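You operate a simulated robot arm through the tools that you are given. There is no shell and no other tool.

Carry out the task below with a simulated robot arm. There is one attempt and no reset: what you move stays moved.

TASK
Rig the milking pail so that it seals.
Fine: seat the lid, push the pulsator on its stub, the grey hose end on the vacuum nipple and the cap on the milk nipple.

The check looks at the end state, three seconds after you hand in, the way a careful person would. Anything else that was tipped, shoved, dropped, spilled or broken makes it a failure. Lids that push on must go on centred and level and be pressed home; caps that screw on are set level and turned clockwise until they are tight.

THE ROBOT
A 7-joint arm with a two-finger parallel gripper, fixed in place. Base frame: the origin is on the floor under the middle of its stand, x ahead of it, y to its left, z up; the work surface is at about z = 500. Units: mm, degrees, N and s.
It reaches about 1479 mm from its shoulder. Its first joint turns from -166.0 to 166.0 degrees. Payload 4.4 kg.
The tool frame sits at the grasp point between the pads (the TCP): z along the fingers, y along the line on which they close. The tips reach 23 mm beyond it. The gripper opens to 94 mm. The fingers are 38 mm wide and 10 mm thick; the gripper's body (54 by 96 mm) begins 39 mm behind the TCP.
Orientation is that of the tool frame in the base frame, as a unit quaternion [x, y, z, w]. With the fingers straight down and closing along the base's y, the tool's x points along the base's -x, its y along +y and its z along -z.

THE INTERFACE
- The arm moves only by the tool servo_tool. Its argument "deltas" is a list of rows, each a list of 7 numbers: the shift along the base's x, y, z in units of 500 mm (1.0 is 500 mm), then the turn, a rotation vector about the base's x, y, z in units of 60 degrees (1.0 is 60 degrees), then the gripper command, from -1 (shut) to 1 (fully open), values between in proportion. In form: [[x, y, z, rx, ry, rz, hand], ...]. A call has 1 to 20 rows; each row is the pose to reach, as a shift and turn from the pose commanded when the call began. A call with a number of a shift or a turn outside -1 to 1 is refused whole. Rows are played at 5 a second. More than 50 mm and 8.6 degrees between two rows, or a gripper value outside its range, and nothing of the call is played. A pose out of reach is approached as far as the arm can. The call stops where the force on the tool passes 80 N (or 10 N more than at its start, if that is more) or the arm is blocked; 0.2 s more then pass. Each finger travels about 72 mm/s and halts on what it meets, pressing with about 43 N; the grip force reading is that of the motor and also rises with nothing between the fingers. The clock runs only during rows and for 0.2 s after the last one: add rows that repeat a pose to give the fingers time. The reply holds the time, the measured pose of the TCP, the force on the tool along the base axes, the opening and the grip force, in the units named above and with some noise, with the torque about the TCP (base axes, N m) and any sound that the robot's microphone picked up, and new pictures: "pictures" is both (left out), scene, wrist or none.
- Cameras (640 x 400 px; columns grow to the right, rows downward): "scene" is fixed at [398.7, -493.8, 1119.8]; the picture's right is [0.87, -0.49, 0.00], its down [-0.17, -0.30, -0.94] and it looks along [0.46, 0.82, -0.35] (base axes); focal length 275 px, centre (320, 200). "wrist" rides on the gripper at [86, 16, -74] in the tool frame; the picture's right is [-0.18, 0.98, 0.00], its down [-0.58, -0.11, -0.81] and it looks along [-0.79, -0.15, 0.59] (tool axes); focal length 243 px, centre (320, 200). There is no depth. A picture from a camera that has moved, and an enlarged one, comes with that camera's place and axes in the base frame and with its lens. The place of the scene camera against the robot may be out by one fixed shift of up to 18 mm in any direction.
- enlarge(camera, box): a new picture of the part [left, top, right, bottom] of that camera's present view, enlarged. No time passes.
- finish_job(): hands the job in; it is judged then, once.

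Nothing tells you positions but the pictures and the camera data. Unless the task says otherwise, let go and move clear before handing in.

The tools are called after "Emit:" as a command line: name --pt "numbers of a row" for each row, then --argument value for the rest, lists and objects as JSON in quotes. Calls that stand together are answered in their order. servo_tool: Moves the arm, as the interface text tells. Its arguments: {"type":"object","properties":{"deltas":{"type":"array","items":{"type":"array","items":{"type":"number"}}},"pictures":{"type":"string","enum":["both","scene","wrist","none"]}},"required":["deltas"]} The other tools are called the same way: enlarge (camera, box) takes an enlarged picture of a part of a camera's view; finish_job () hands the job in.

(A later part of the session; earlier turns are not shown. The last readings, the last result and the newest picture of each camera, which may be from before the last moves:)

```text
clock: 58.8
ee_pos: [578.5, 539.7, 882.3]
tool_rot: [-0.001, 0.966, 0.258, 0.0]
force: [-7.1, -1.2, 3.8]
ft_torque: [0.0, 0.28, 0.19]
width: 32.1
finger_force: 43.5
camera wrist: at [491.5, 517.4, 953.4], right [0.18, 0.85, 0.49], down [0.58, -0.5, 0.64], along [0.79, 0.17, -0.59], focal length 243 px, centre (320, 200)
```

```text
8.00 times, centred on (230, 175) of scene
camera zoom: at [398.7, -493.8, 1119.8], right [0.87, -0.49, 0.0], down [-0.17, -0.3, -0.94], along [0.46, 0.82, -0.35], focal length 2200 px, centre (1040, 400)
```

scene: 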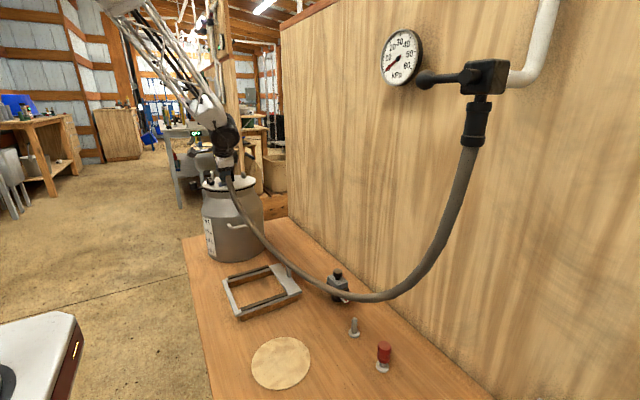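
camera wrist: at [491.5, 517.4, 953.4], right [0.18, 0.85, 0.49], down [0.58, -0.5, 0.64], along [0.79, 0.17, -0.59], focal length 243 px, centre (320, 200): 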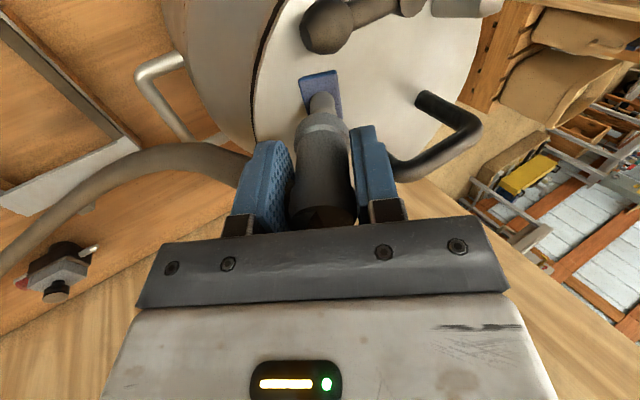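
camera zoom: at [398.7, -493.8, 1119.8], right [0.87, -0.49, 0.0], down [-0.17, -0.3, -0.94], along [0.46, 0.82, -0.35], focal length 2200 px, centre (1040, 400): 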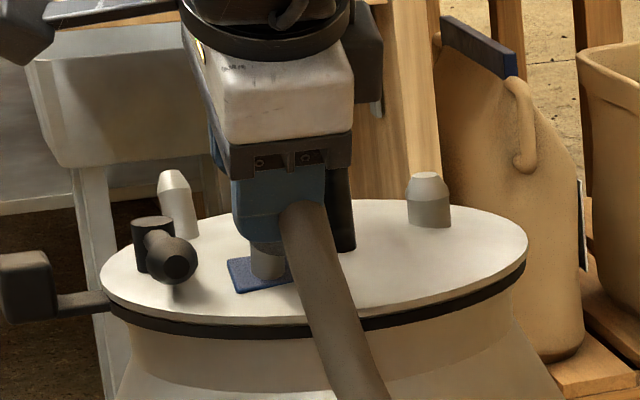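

The tip is entering; a small x side force shows the barrel is ~1 mm too far +x. I correct and push further.

Emit:
servo_tool --pt "-0.002 0.0005 0.0003 0 0 0 -1" --pt "-0.0025 0.0055 -0.0084 0 0 0 -1" --pt "-0.0025 0.0105 -0.017 0 0 0 -1" --pt "-0.0025 0.0105 -0.017 0 0 0 -1"

Emit:
enlarge --camera "wrist" --box '[240, 40, 400, 160]'

Emit:
enlarge --camera "scene" --box '[200, 150, 260, 200]'

```text
clock: 59.8
ee_pos: [577.4, 545.4, 872.1]
tool_rot: [0.0, 0.966, 0.26, 0.0]
force: [-4.9, -0.7, -1.0]
ft_torque: [-0.05, 0.16, 0.1]
width: 32.1
finger_force: 43.1
camera wrist: at [489.7, 523.1, 944.8], right [0.18, 0.85, 0.49], down [0.58, -0.5, 0.64], along [0.79, 0.17, -0.59], focal length 243 px, centre (320, 200)
```

scene: 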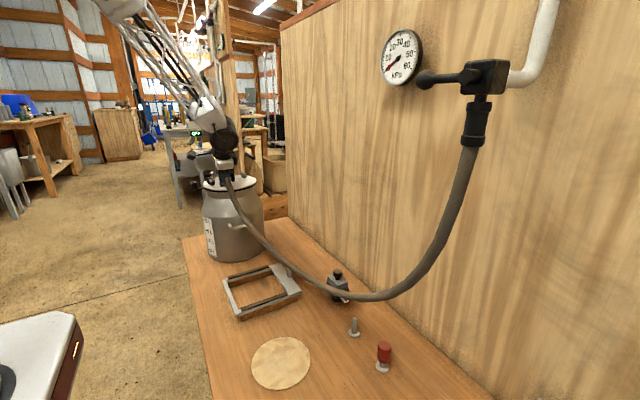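
wrist: 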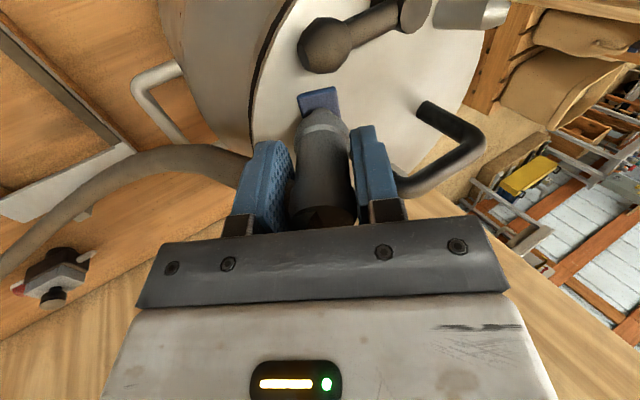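

```text
3.33 times, centred on (320, 100) of wrist
camera zoom: at [489.7, 523.1, 944.8], right [0.18, 0.85, 0.49], down [0.58, -0.5, 0.64], along [0.79, 0.17, -0.59], focal length 809 px, centre (320, 533)
```

zoom: 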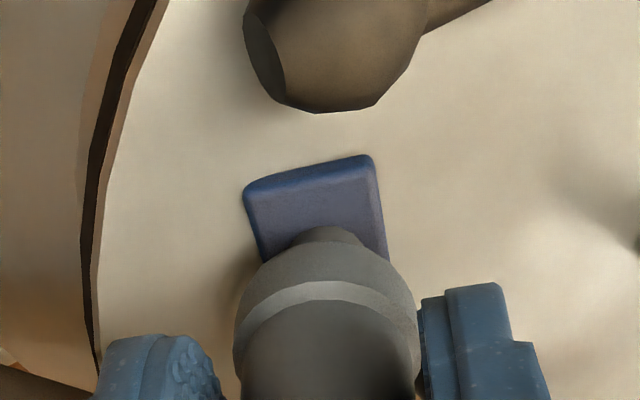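

```text
8.00 times, centred on (230, 175) of scene
camera zoom: at [398.7, -493.8, 1119.8], right [0.87, -0.49, 0.0], down [-0.17, -0.3, -0.94], along [0.46, 0.82, -0.35], focal length 2200 px, centre (1040, 400)
```

zoom: 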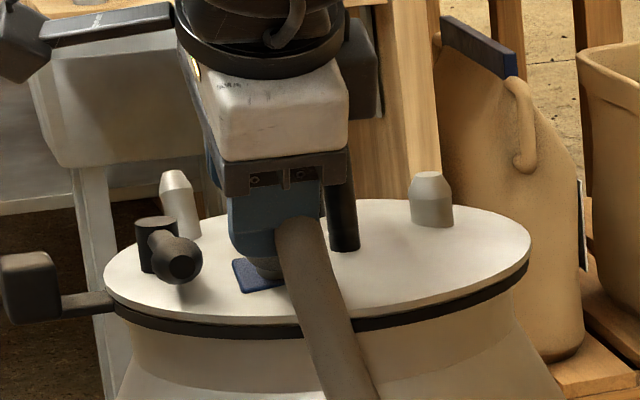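

Going on smoothly. I keep pushing along the nipple axis.

Emit:
servo_tool --pt "0 0.003 -0.0052 0 0 0 -1" --pt "0 0.006 -0.0104 0 0 0 -1" --pt "0 0.009 -0.0156 0 0 0 -1" --pt "0 0.011 -0.019 0 0 0 -1" --pt "0 0.011 -0.019 0 0 0 -1"

Emit:
enlarge --camera "wrist" --box '[240, 40, 400, 160]'

Emit:
enlarge --camera "scene" --box '[200, 150, 260, 200]'

```text
clock: 61.0
ee_pos: [576.8, 552.3, 863.6]
tool_rot: [0.001, 0.966, 0.258, 0.001]
force: [-9.4, -17.5, 17.5]
ft_torque: [-0.2, 0.19, 0.1]
width: 32.1
finger_force: 43.5
camera wrist: at [489.6, 529.0, 936.0], right [0.18, 0.85, 0.49], down [0.58, -0.5, 0.64], along [0.79, 0.17, -0.59], focal length 243 px, centre (320, 200)
```

scene: 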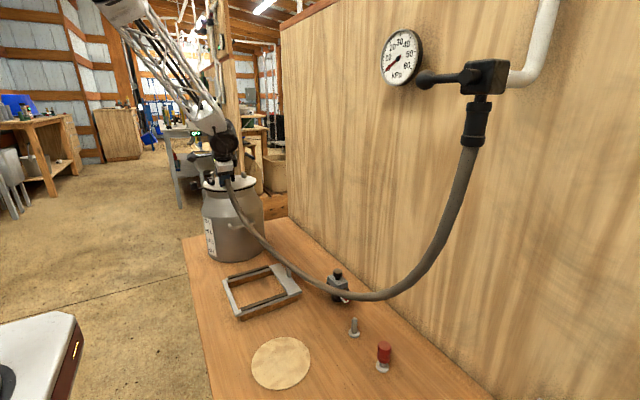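
wrist: 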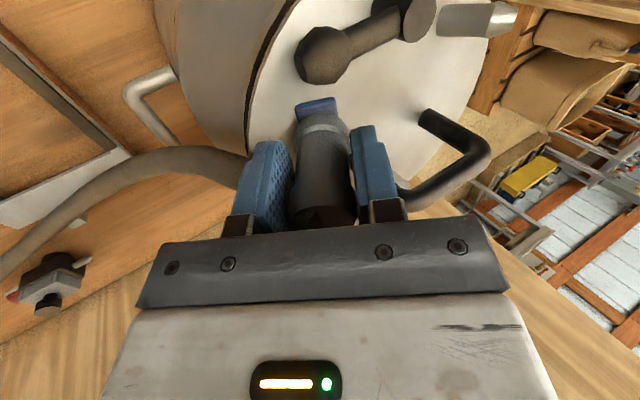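

```text
3.33 times, centred on (320, 100) of wrist
camera zoom: at [489.6, 529.0, 936.0], right [0.18, 0.85, 0.49], down [0.58, -0.5, 0.64], along [0.79, 0.17, -0.59], focal length 809 px, centre (320, 533)
```

zoom: 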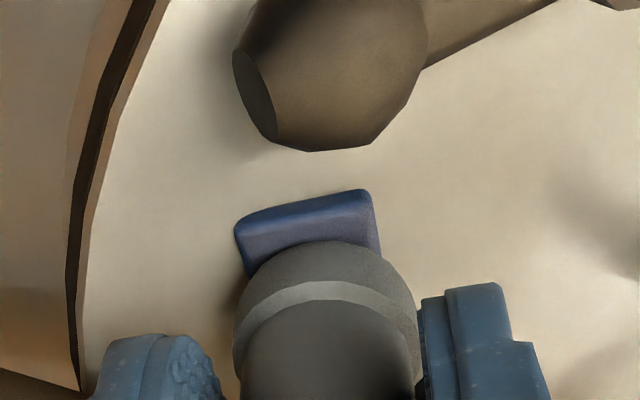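

```text
8.00 times, centred on (230, 175) of scene
camera zoom: at [398.7, -493.8, 1119.8], right [0.87, -0.49, 0.0], down [-0.17, -0.3, -0.94], along [0.46, 0.82, -0.35], focal length 2200 px, centre (1040, 400)
```

zoom: 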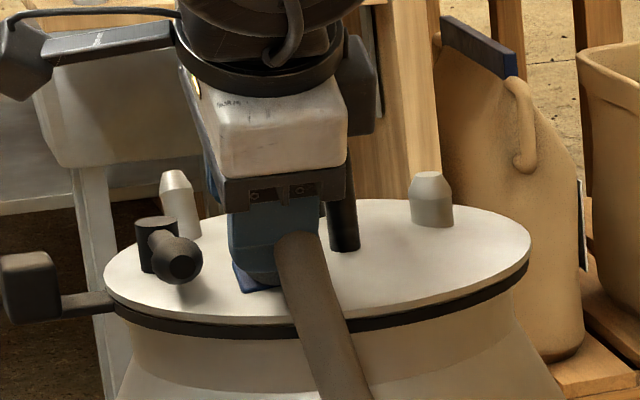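

Resistance is now ~24 N along the axis with ~8 mm estimated left. I push on in small steps.

Emit:
servo_tool --pt "0 0.002 -0.0035 0 0 0 -1" --pt "0 0.004 -0.0069 0 0 0 -1" --pt "0 0.006 -0.0104 0 0 0 -1" --pt "0 0.006 -0.0104 0 0 0 -1"

Emit:
enlarge --camera "wrist" --box '[240, 40, 400, 160]'

Emit:
enlarge --camera "scene" --box '[200, 150, 260, 200]'

```text
clock: 62.0
ee_pos: [577.1, 553.3, 860.4]
tool_rot: [-0.001, 0.966, 0.26, 0.001]
force: [5.1, -8.3, 33.8]
ft_torque: [0.13, -0.3, -0.08]
width: 32.3
finger_force: 43.2
camera wrist: at [490.1, 531.4, 931.7], right [0.18, 0.85, 0.49], down [0.58, -0.5, 0.64], along [0.79, 0.17, -0.58], focal length 243 px, centre (320, 200)
```

scene: 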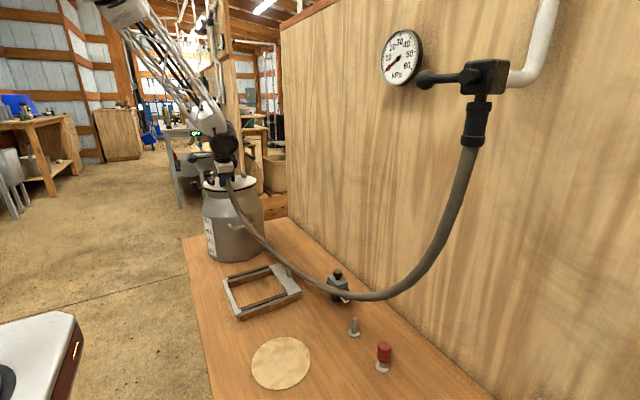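
wrist: 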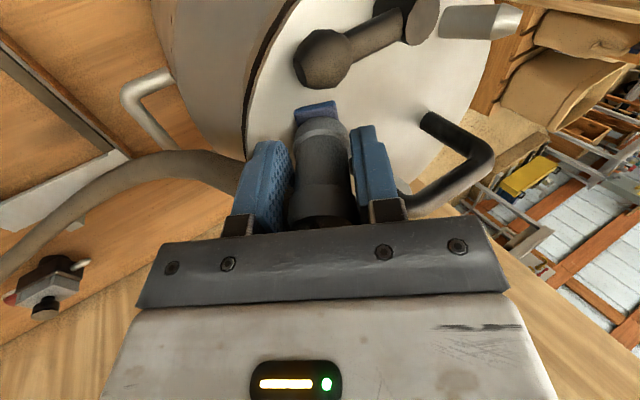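

```text
3.33 times, centred on (320, 100) of wrist
camera zoom: at [490.1, 531.4, 931.7], right [0.18, 0.85, 0.49], down [0.58, -0.5, 0.64], along [0.79, 0.17, -0.58], focal length 809 px, centre (320, 533)
```

zoom: 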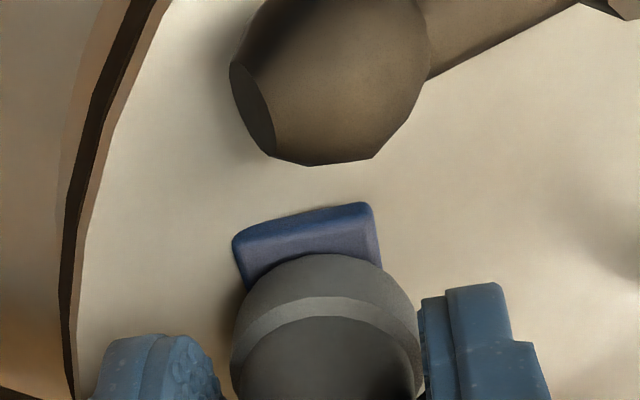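

```text
8.00 times, centred on (230, 175) of scene
camera zoom: at [398.7, -493.8, 1119.8], right [0.87, -0.49, 0.0], down [-0.17, -0.3, -0.94], along [0.46, 0.82, -0.35], focal length 2200 px, centre (1040, 400)
```

zoom: 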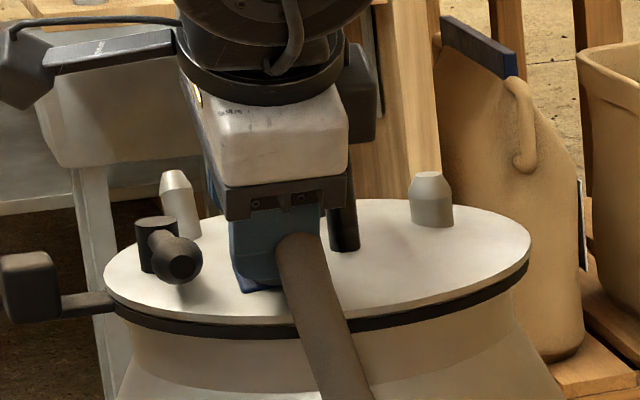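

The barrel slipped ~3–4 mm in the grip, so it may be stuck or seated. I look closely at the contact area.

Emit:
enlarge --camera "wrist" --box '[280, 90, 360, 150]'

Emit:
enlarge --camera "scene" --box '[218, 170, 250, 195]'

```text
6.67 times, centred on (320, 120) of wrist
camera zoom: at [490.1, 531.4, 931.7], right [0.18, 0.85, 0.49], down [0.58, -0.5, 0.64], along [0.79, 0.17, -0.58], focal length 1618 px, centre (320, 733)
```

zoom: 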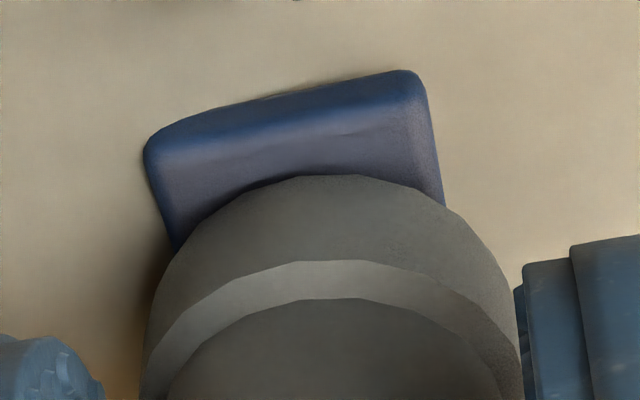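

```text
16.00 times, centred on (234, 182) of scene
camera zoom: at [398.7, -493.8, 1119.8], right [0.87, -0.49, 0.0], down [-0.17, -0.3, -0.94], along [0.46, 0.82, -0.35], focal length 4400 px, centre (1696, 480)
```

zoom: 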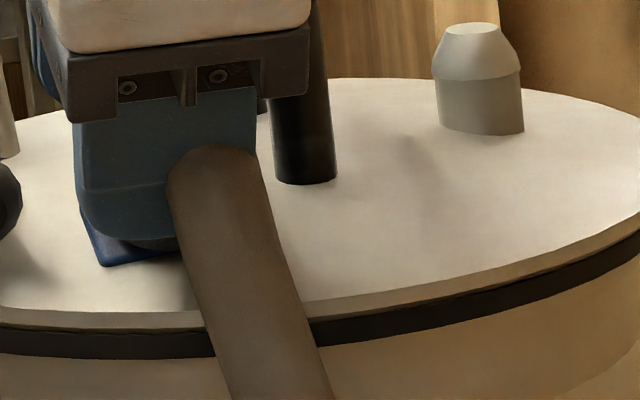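

The barrel rim appears to be against the plate edge. I open slightly, back off along the axis and check that it stays on.

Emit:
servo_tool --pt "0 0 0 0 0 0 -0.16" --pt "0 0 0 0 0 0 -0.16" --pt "0 -0.01 0.0173 0 0 0 -0.16" --pt "0 -0.03 0.052 0 0 0 -0.16" --pt "0 -0.06 0.104 0 0 0 -0.16" --pt "0 -0.09 0.156 0 0 0 -0.16" --pt "0 -0.09 0.156 0 0 0 -0.16"

Emit:
enlarge --camera "scene" --box '[200, 140, 260, 200]'

Emit:
enlarge --camera "wrist" --box '[240, 20, 400, 160]'

```text
clock: 63.6
ee_pos: [578.7, 509.0, 935.8]
tool_rot: [0.001, 0.966, 0.259, 0.0]
force: [-0.1, 0.0, -0.1]
ft_torque: [-0.03, 0.0, 0.02]
width: 39.6
finger_force: 0.0
camera wrist: at [492.1, 487.0, 1007.8], right [0.18, 0.85, 0.49], down [0.58, -0.5, 0.64], along [0.79, 0.17, -0.59], focal length 243 px, centre (320, 200)
```

scene: 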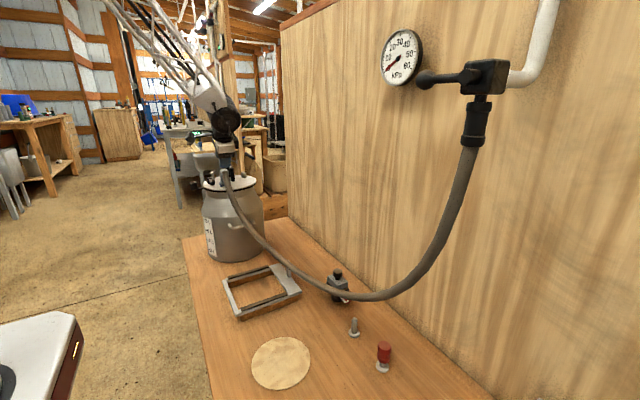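
wrist: 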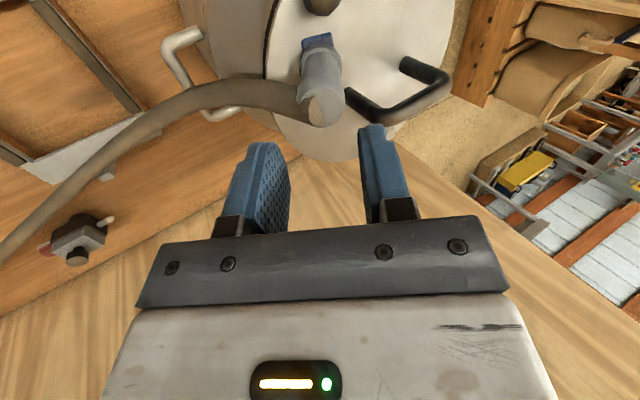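

```text
6.67 times, centred on (230, 170) of scene
camera zoom: at [398.7, -493.8, 1119.8], right [0.87, -0.49, 0.0], down [-0.17, -0.3, -0.94], along [0.46, 0.82, -0.35], focal length 1833 px, centre (920, 400)
```

zoom: 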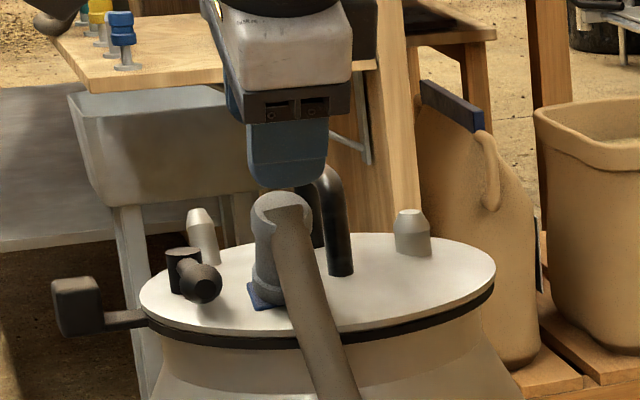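

```text
2.86 times, centred on (320, 90) of wrist
camera zoom: at [492.1, 487.0, 1007.8], right [0.18, 0.85, 0.49], down [0.58, -0.5, 0.64], along [0.79, 0.17, -0.59], focal length 693 px, centre (320, 514)
```

zoom: 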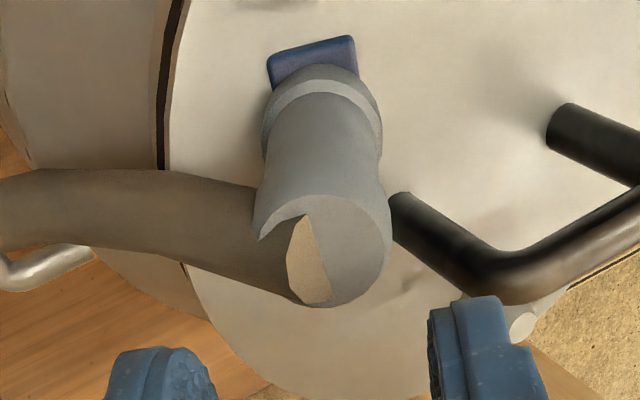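

The hose end sits on the blue-marked nipple by itself. I press on its top with closed fingers along the axis to be sure it's home.

Emit:
servo_tool --pt "0 0 0 0 0 0 -1" --pt "0 0 0 0 0 0 -1" --pt "0 0.015 -0.026 0 0 0 -1" --pt "0 0.03 -0.052 0 0 0 -1" --pt "0 0.034 -0.059 0 0 0 -1" --pt "0 0.037 -0.064 0 0 0 -1" --pt "0 0.04 -0.069 0 0 0 -1"

Emit:
enlarge --camera "wrist" --box '[240, 20, 400, 160]'

```text
clock: 65.2
ee_pos: [578.2, 528.5, 903.1]
tool_rot: [-0.001, 0.966, 0.259, 0.0]
force: [-0.6, -0.8, 0.6]
ft_torque: [0.0, -0.01, 0.0]
width: 0.1
finger_force: 42.6
camera wrist: at [490.5, 506.6, 973.9], right [0.18, 0.85, 0.49], down [0.58, -0.5, 0.64], along [0.79, 0.17, -0.59], focal length 243 px, centre (320, 200)
```

scene: 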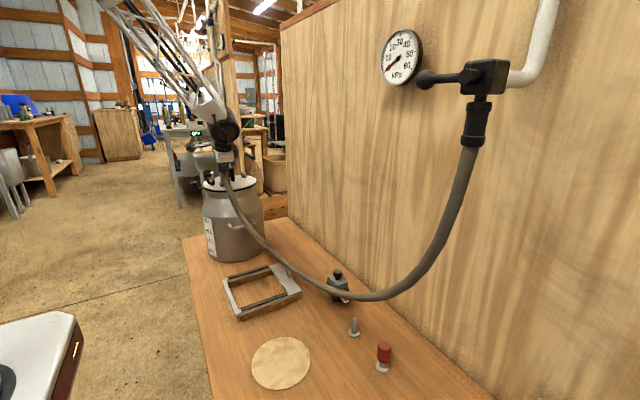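
wrist: 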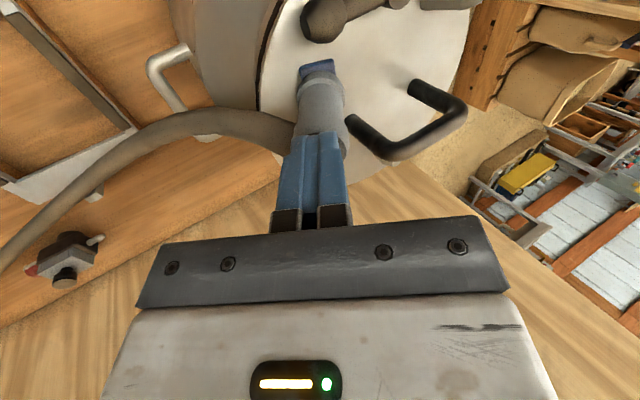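

```text
2.86 times, centred on (320, 90) of wrist
camera zoom: at [490.5, 506.6, 973.9], right [0.18, 0.85, 0.49], down [0.58, -0.5, 0.64], along [0.79, 0.17, -0.59], focal length 693 px, centre (320, 514)
```

zoom: 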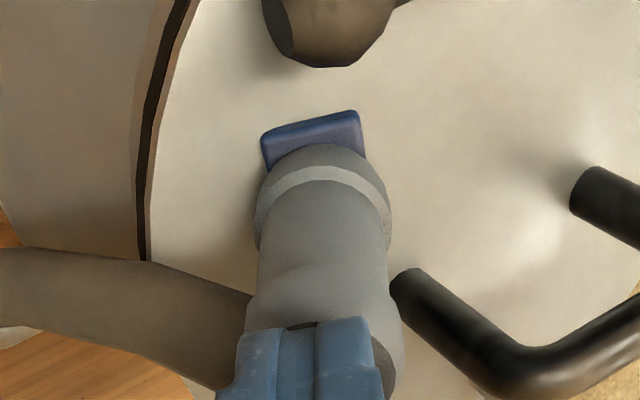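

The fingertips are just about at the barrel top. I push forward in small steps.

Emit:
servo_tool --pt "0 0.002 -0.0035 0 0 0 -1" --pt "0 0.004 -0.0069 0 0 0 -1" --pt "0 0.006 -0.0104 0 0 0 -1" --pt "0 0.008 -0.0139 0 0 0 -1"

Emit:
enlarge --camera "wrist" --box '[240, 20, 400, 160]'

Emit:
enlarge --camera "scene" --box '[200, 140, 260, 200]'

```text
clock: 66.3
ee_pos: [580.0, 534.2, 900.9]
tool_rot: [0.0, 0.965, 0.261, 0.004]
force: [-2.9, -11.6, 16.9]
ft_torque: [-0.16, 0.13, 0.1]
width: 0.0
finger_force: 42.4
stopped in row 4: the force on the tool passed its limit at 84 N (the readings are from after the stop); the commanded pose is now the measured one
camera wrist: at [491.3, 511.2, 972.5], right [0.18, 0.85, 0.5], down [0.58, -0.5, 0.65], along [0.8, 0.17, -0.58], focal length 243 px, centre (320, 200)
```

scene: 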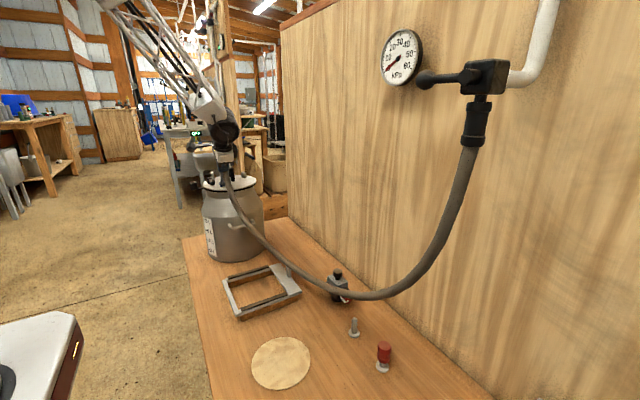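
wrist: 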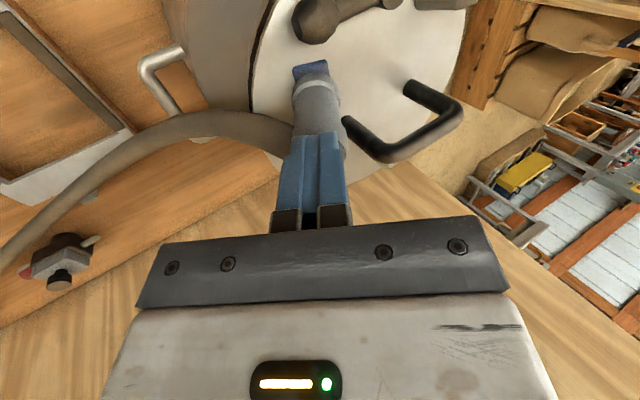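

```text
2.86 times, centred on (320, 90) of wrist
camera zoom: at [491.3, 511.2, 972.5], right [0.18, 0.85, 0.5], down [0.58, -0.5, 0.65], along [0.8, 0.17, -0.58], focal length 693 px, centre (320, 514)
```

zoom: 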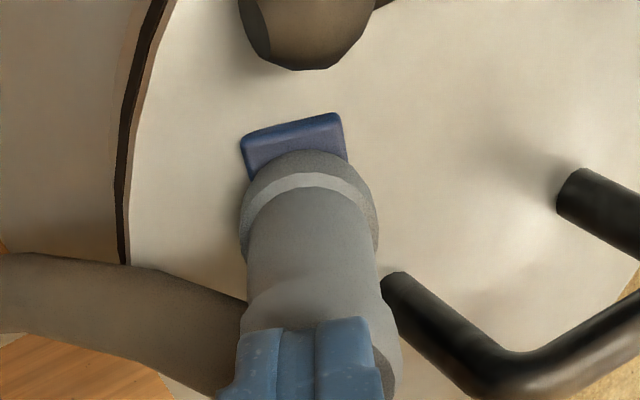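

```text
6.67 times, centred on (230, 170) of scene
camera zoom: at [398.7, -493.8, 1119.8], right [0.87, -0.49, 0.0], down [-0.17, -0.3, -0.94], along [0.46, 0.82, -0.35], focal length 1833 px, centre (920, 400)
```

zoom: 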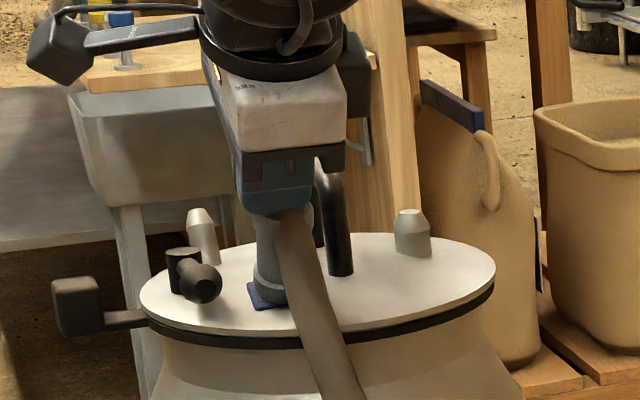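

The hose end took 84 N without moving further, so it's home. I back away, straighten the tool and head for the cap, staying on the robot side of the hanging hose.

Emit:
servo_tool --pt "0 -0.03 0.052 0 0 0 -1" --pt "0 -0.06 0.104 0 0 0 -0.5" --pt "-0.02 -0.1 0.13 -0.12 0 0 0" --pt "-0.04 -0.16 0.13 -0.25 0 0 0.5" --pt "-0.04 -0.23 0.13 -0.38 0 0 1" --pt "-0.02 -0.31 0.11 -0.504 0 0 1" --pt "0.01 -0.39 0.09 -0.504 0 0 1" --pt "0.03 -0.48 0.06 -0.504 0 0 1" --pt "0.05 -0.57 0.03 -0.504 0 0 1" --pt "0.07 -0.66 0.0 -0.504 0 0 1" --pt "0.1 -0.75 -0.02 -0.504 0 0 1" --pt "0.13 -0.84 -0.04 -0.504 0 0 1" --pt "0.17 -0.93 -0.05 -0.504 0 0 1" --pt "0.21 -1.0 -0.08 -0.504 0 0 1" --pt "0.21 -1.0 -0.08 -0.504 0 0 1"

```text
clock: 69.5
ee_pos: [685.5, 31.7, 857.3]
tool_rot: [-0.001, 1.0, 0.0, 0.002]
force: [0.7, 0.1, 0.2]
ft_torque: [0.01, -0.01, -0.03]
width: 94.2
finger_force: 0.0
camera wrist: at [597.2, 49.4, 931.4], right [0.18, 0.98, 0.0], down [0.58, -0.11, 0.81], along [0.8, -0.15, -0.59], focal length 243 px, centre (320, 200)
```

scene: 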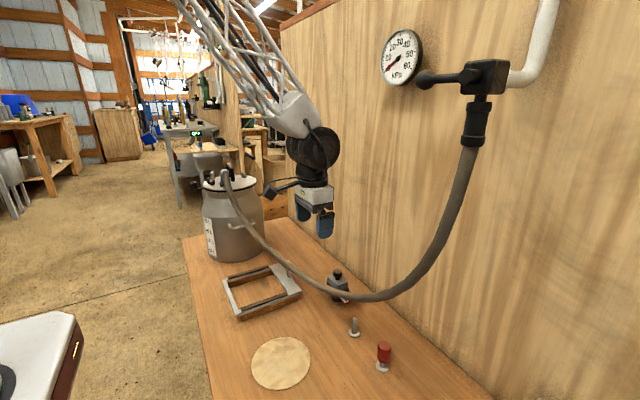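
wrist: 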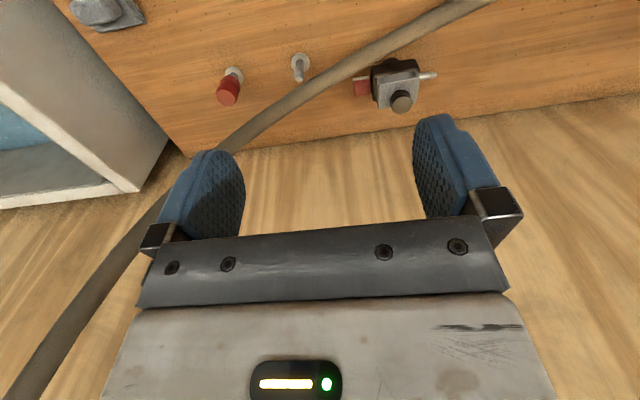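

The tool is straight again. Moving to look at the cap from close range.

Emit:
servo_tool --pt "0.0 -0.08 -0.04 0 0 0 1" --pt "0.0 -0.16 -0.08 0 0 0 1" --pt "0.0 -0.24 -0.12 0 0 0 1" --pt "0.01 -0.3 -0.18 0 0 0 1" --pt "0.02 -0.33 -0.26 0 0 0 1" --pt "0.02 -0.33 -0.33 0 0 0 1" --pt "0.02 -0.33 -0.34 0 0 0 1"

Emit:
enlarge --camera "wrist" --box '[240, 60, 400, 200]'

Emit:
enlarge --camera "scene" --box '[360, 330, 410, 380]'

```text
clock: 71.1
ee_pos: [692.6, -131.4, 688.0]
tool_rot: [-0.001, 1.0, -0.002, 0.004]
force: [-0.6, -0.5, -0.3]
ft_torque: [-0.02, -0.01, 0.03]
width: 94.0
finger_force: 0.0
camera wrist: at [604.5, -114.6, 761.4], right [0.18, 0.98, 0.0], down [0.58, -0.11, 0.81], along [0.8, -0.15, -0.59], focal length 243 px, centre (320, 200)
```

scene: 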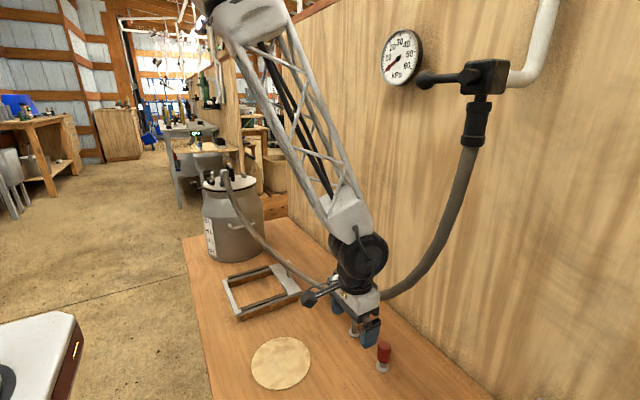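
wrist: 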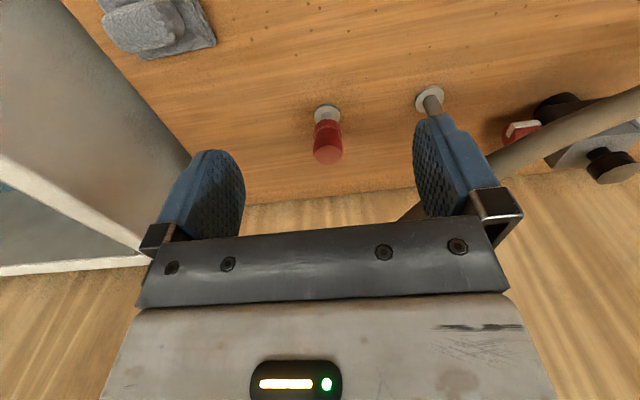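

```text
2.86 times, centred on (320, 130) of wrist
camera zoom: at [604.5, -114.6, 761.4], right [0.18, 0.98, 0.0], down [0.58, -0.11, 0.81], along [0.8, -0.15, -0.59], focal length 693 px, centre (320, 400)
```

zoom: 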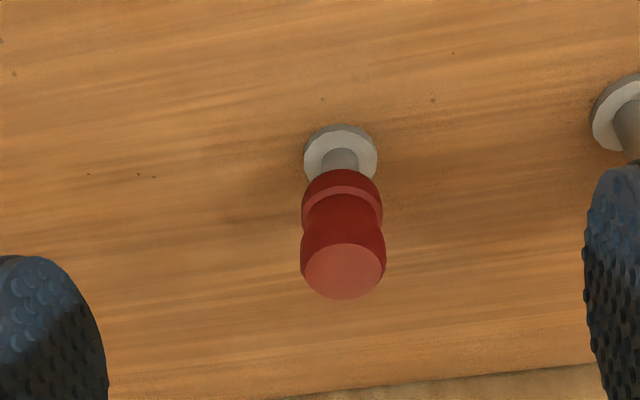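

```text
8.00 times, centred on (385, 355) of scene
camera zoom: at [398.7, -493.8, 1119.8], right [0.87, -0.49, 0.0], down [-0.17, -0.3, -0.94], along [0.46, 0.82, -0.35], focal length 2200 px, centre (-200, -1040)
```

zoom: 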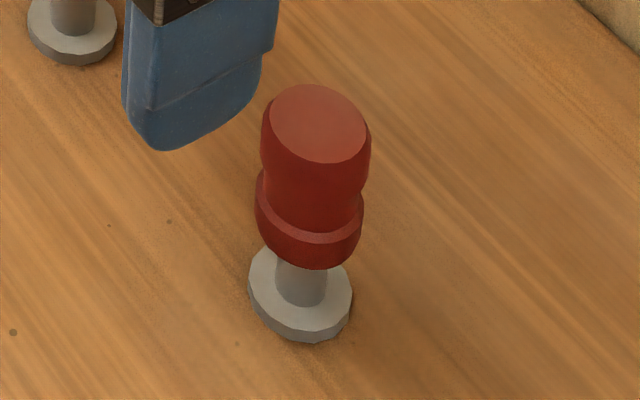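

The cap's axis is at about (780, -138.5), top z≈576. I centre over it, correcting a tiny tilt, and descend with the fingers partly open.

Emit:
servo_tool --pt "0.06 -0.005 0 0.0038 0.0076 0 1" --pt "0.12 -0.01 0 0.0038 0.0076 0 0.5" --pt "0.1748 -0.0144 0 0.0038 0.0076 0 0.0" --pt "0.1748 -0.0144 -0.05 0.0038 0.0076 0 0.0" --pt "0.1748 -0.0144 -0.12 0.0038 0.0076 0 0.0" --pt "0.1748 -0.0144 -0.16 0.0038 0.0076 0 0.0"

Emit:
enlarge --camera "wrist" --box '[220, 70, 420, 230]'

```text
clock: 72.5
ee_pos: [781.5, -139.5, 609.1]
tool_rot: [0.0, 1.0, 0.002, -0.002]
force: [-0.3, 0.3, 0.1]
ft_torque: [-0.01, 0.08, 0.03]
width: 47.4
finger_force: 0.0
camera wrist: at [693.0, -122.3, 682.8], right [0.18, 0.98, 0.0], down [0.58, -0.11, 0.8], along [0.79, -0.15, -0.59], focal length 243 px, centre (320, 200)
```

scene: 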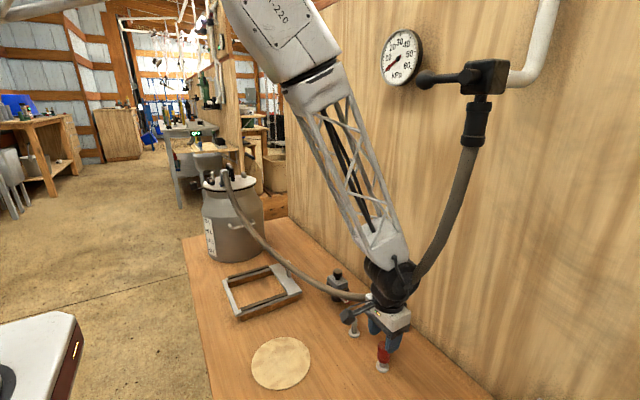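
wrist: 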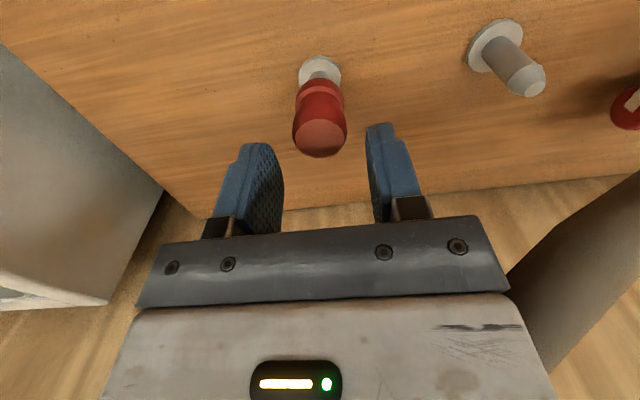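

```text
2.50 times, centred on (320, 150) of wrist
camera zoom: at [693.0, -122.3, 682.8], right [0.18, 0.98, 0.0], down [0.58, -0.11, 0.8], along [0.79, -0.15, -0.59], focal length 606 px, centre (320, 325)
```

zoom: 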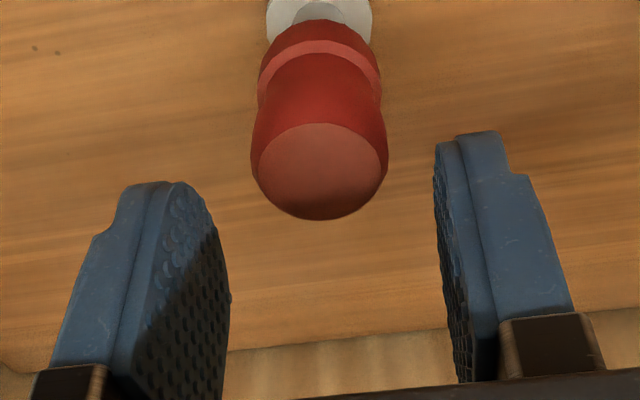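

The cap is centred between the fingers. Descending and closing.

Emit:
servo_tool --pt "-0.002 0.0005 -0.03 0 -0.003 0 0.0" --pt "-0.002 0.0005 -0.06 0 -0.003 0 0.0" --pt "-0.002 0.0005 -0.074 0 -0.003 0 -0.1" --pt "-0.002 0.0005 -0.074 0 -0.003 0 -0.4" --pt "-0.002 0.0005 -0.074 0 -0.003 0 -1" --pt "-0.002 0.0005 -0.074 0 -0.003 0 -1"

Emit:
enlarge --camera "wrist" --box '[220, 70, 420, 230]'

```text
clock: 73.9
ee_pos: [780.5, -137.4, 571.8]
tool_rot: [0.0, 1.0, 0.002, 0.001]
force: [0.9, -0.7, -0.1]
ft_torque: [-0.02, 0.01, 0.02]
width: 31.6
finger_force: 43.0
camera wrist: at [693.0, -122.2, 646.5], right [0.18, 0.98, 0.0], down [0.58, -0.11, 0.81], along [0.79, -0.15, -0.59], focal length 243 px, centre (320, 200)
```

scene: 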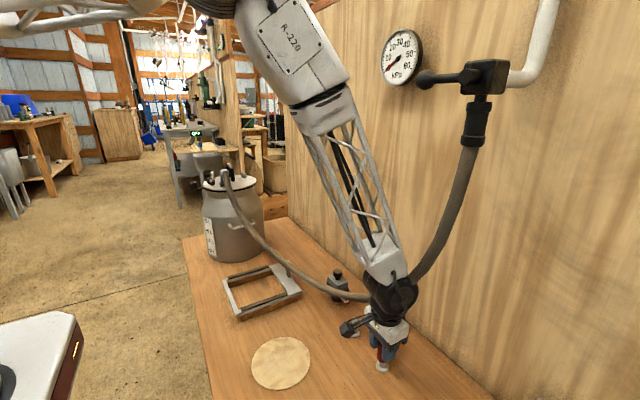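
wrist: 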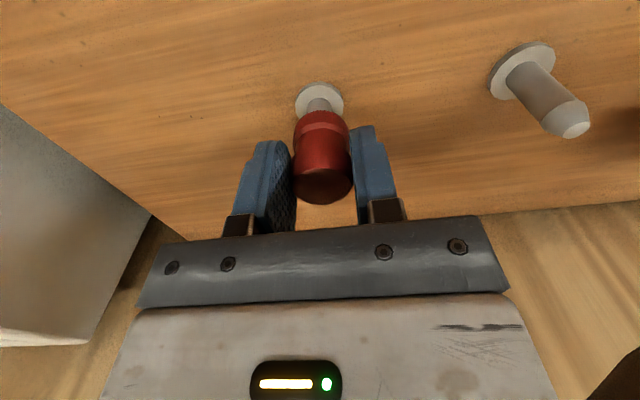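

```text
2.50 times, centred on (320, 150) of wrist
camera zoom: at [693.0, -122.2, 646.5], right [0.18, 0.98, 0.0], down [0.58, -0.11, 0.81], along [0.79, -0.15, -0.59], focal length 606 px, centre (320, 325)
```

zoom: 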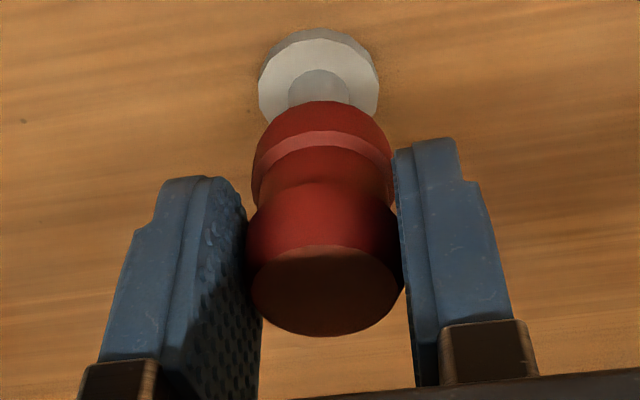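

The cap is gripped squarely. Lifting it off its post and carrying it up and toward the pail.

Emit:
servo_tool --pt "0 0 0.02 0 0 0 -1" --pt "0 0 0.05 0 0 0 -1" --pt "0 0 0.12 0 0 0 -1" --pt "0 0 0.21 0 0 0 -1" --pt "0 0 0.3 0 0 0 -1" --pt "0 0 0.38 0 0 0 -1" --pt "-0.06 0.03 0.42 0 0 0 -1" --pt "-0.12 0.08 0.46 0 0 0 -1" --pt "-0.18 0.13 0.5 0 0 0 -1" --pt "-0.24 0.18 0.55 0 0 0 -1" --pt "-0.28 0.25 0.6 0 0 0 -1" --pt "-0.31 0.33 0.65 0 0 0 -1" --pt "-0.34 0.41 0.69 0 0 0 -1" --pt "-0.37 0.49 0.73 0 0 0 -1" --pt "-0.4 0.57 0.77 0 0 0 -1" --pt "-0.42 0.66 0.79 0 0 0 -1" --pt "-0.43 0.75 0.8 0 0 0 -1" --pt "-0.44 0.84 0.8 0 0 0 -1" --pt "-0.44 0.93 0.8 0 0 0 -1" --pt "-0.44 1.0 0.8 0 0 0 -1"

```text
clock: 78.1
ee_pos: [559.6, 361.1, 969.9]
tool_rot: [-0.001, 1.0, 0.001, -0.001]
force: [-1.1, 0.6, 0.6]
ft_torque: [0.0, -0.02, -0.03]
width: 31.3
finger_force: 42.8
camera wrist: at [472.5, 377.8, 1044.6], right [0.18, 0.98, 0.0], down [0.58, -0.11, 0.81], along [0.79, -0.15, -0.59], focal length 243 px, centre (320, 200)
```

scene: 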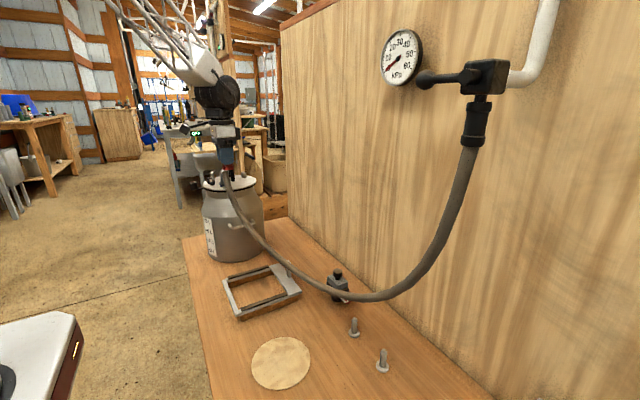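
wrist: 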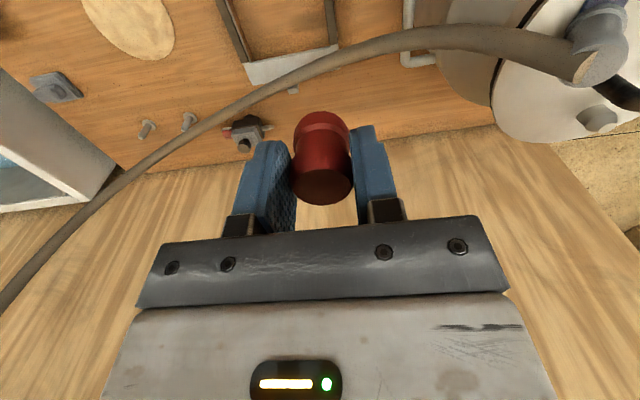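

Now over to the pail's far side, tilting the tool -30° about x to line up with the plain nipple.

Emit:
servo_tool --pt "0 0.08 0.02 0 0 0 -1" --pt "0 0.17 0.03 0 0 0 -1" --pt "0 0.26 0.03 0 0 0 -1" --pt "0 0.35 0.03 0 0 0 -1" --pt "0 0.44 0.03 0 0 0 -1" --pt "-0.003 0.53 0.03 -0.05 0 0 -1" --pt "-0.006 0.6 0.03 -0.18 0 0 -1" --pt "-0.006 0.66 0.03 -0.31 0 0 -1" --pt "-0.006 0.71 0.02 -0.44 0 0 -1" --pt "-0.006 0.735 0.0 -0.5 0 0 -1" --pt "-0.006 0.735 -0.05 -0.5 0 0 -1" --pt "-0.006 0.735 -0.09 -0.5 0 0 -1" --pt "-0.006 0.735 -0.09 -0.5 0 0 -1"

Emit:
enlarge --camera "wrist" --box '[240, 20, 400, 160]'

Emit:
enlarge --camera "scene" --box '[190, 130, 270, 200]'

```text
clock: 80.9
ee_pos: [557.4, 726.9, 928.1]
tool_rot: [-0.001, 0.966, -0.257, 0.0]
force: [0.2, 0.2, 0.3]
ft_torque: [0.0, 0.01, -0.01]
width: 31.8
finger_force: 42.7
camera wrist: at [469.2, 779.9, 983.8], right [0.18, 0.85, -0.49], down [0.58, 0.31, 0.75], along [0.79, -0.42, -0.44], focal length 243 px, centre (320, 200)
```

scene: 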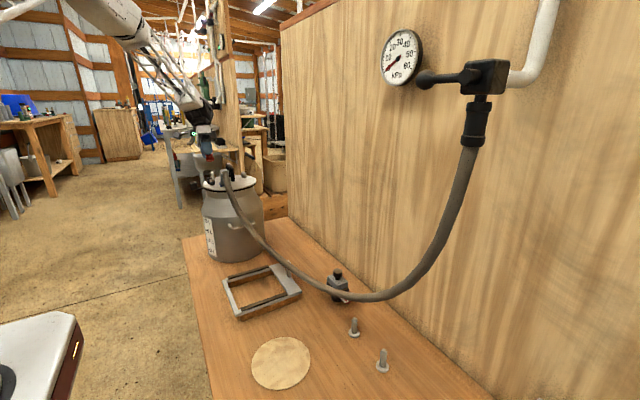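
wrist: 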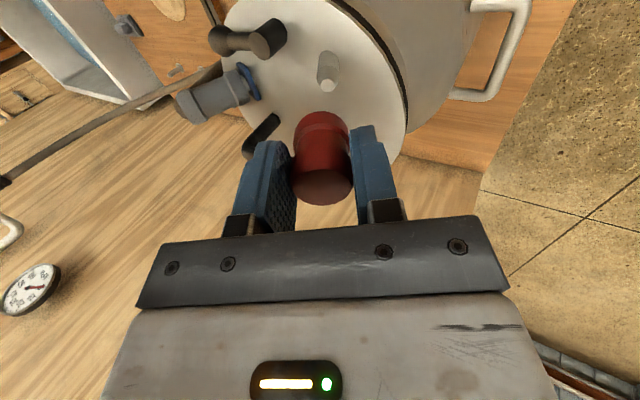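

```text
2.86 times, centred on (320, 90) of wrist
camera zoom: at [469.2, 779.9, 983.8], right [0.18, 0.85, -0.49], down [0.58, 0.31, 0.75], along [0.79, -0.42, -0.44], focal length 693 px, centre (320, 514)
```

zoom: 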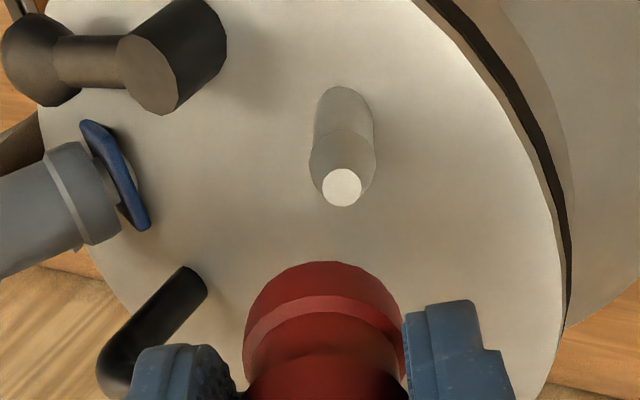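

```text
5.71 times, centred on (230, 165) of scene
camera zoom: at [398.7, -493.8, 1119.8], right [0.87, -0.49, 0.0], down [-0.17, -0.3, -0.94], along [0.46, 0.82, -0.35], focal length 1571 px, centre (834, 400)
```

zoom: 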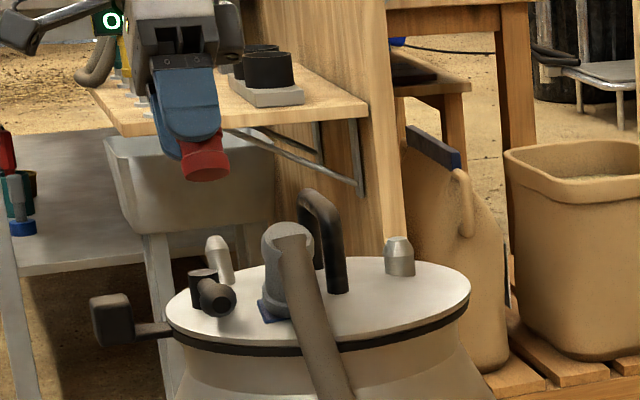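

The cap and the plain nipple are both in clear view: the nipple is ~4.5 mm to tool +y and its tip ~50 mm ahead. I correct and approach along its axis.

Emit:
servo_tool --pt "0.002 0.0078 -0.0045 0 0 0 -1" --pt "0.002 -0.0052 -0.027 0 0 0 -1" --pt "0.002 -0.0182 -0.0495 0 0 0 -1" --pt "0.002 -0.0302 -0.0703 0 0 0 -1" --pt "0.002 -0.0302 -0.0703 0 0 0 -1"

Emit:
enlarge --camera "wrist" --box '[240, 20, 400, 160]'

Emit:
enlarge --camera "scene" --box '[195, 145, 255, 200]'

```text
clock: 82.1
ee_pos: [558.5, 714.4, 894.4]
tool_rot: [-0.001, 0.966, -0.257, -0.001]
force: [0.0, -1.1, 0.3]
ft_torque: [-0.02, -0.01, 0.01]
width: 31.6
finger_force: 43.2
camera wrist: at [470.6, 766.0, 948.7], right [0.18, 0.85, -0.49], down [0.58, 0.31, 0.75], along [0.79, -0.42, -0.44], focal length 243 px, centre (320, 200)
```

scene: 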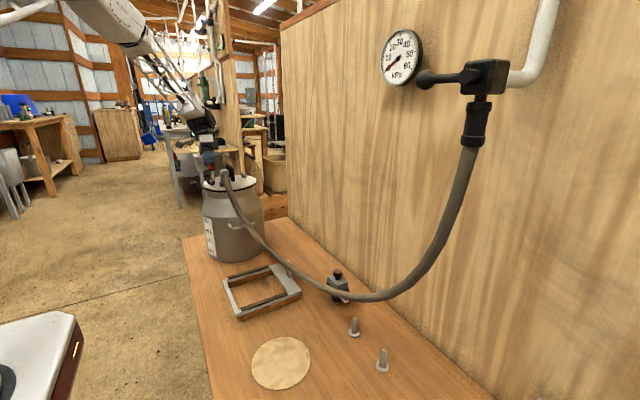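
wrist: 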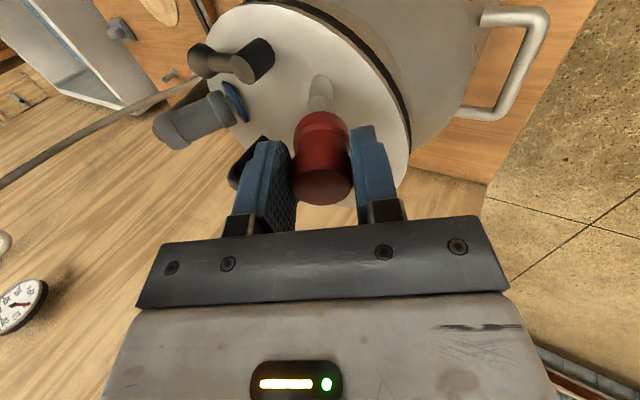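

```text
2.86 times, centred on (320, 90) of wrist
camera zoom: at [470.6, 766.0, 948.7], right [0.18, 0.85, -0.49], down [0.58, 0.31, 0.75], along [0.79, -0.42, -0.44], focal length 693 px, centre (320, 514)
```

zoom: 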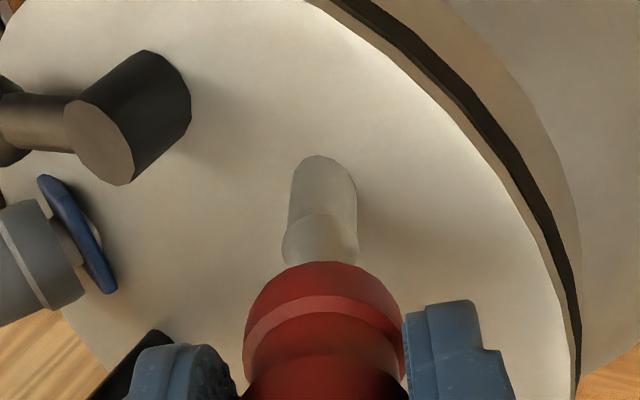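

```text
7.27 times, centred on (225, 172) of scene
camera zoom: at [398.7, -493.8, 1119.8], right [0.87, -0.49, 0.0], down [-0.17, -0.3, -0.94], along [0.46, 0.82, -0.35], focal length 2000 px, centre (1011, 400)
```

zoom: 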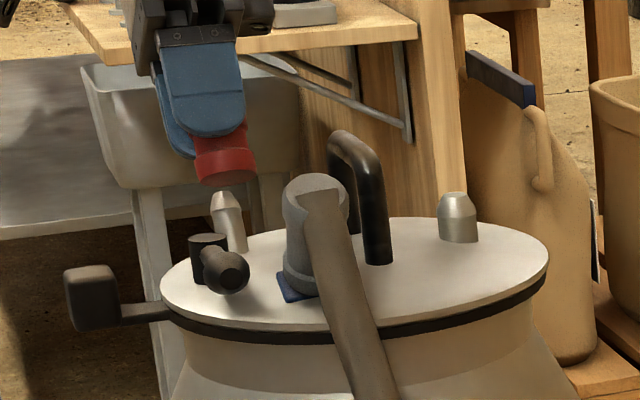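

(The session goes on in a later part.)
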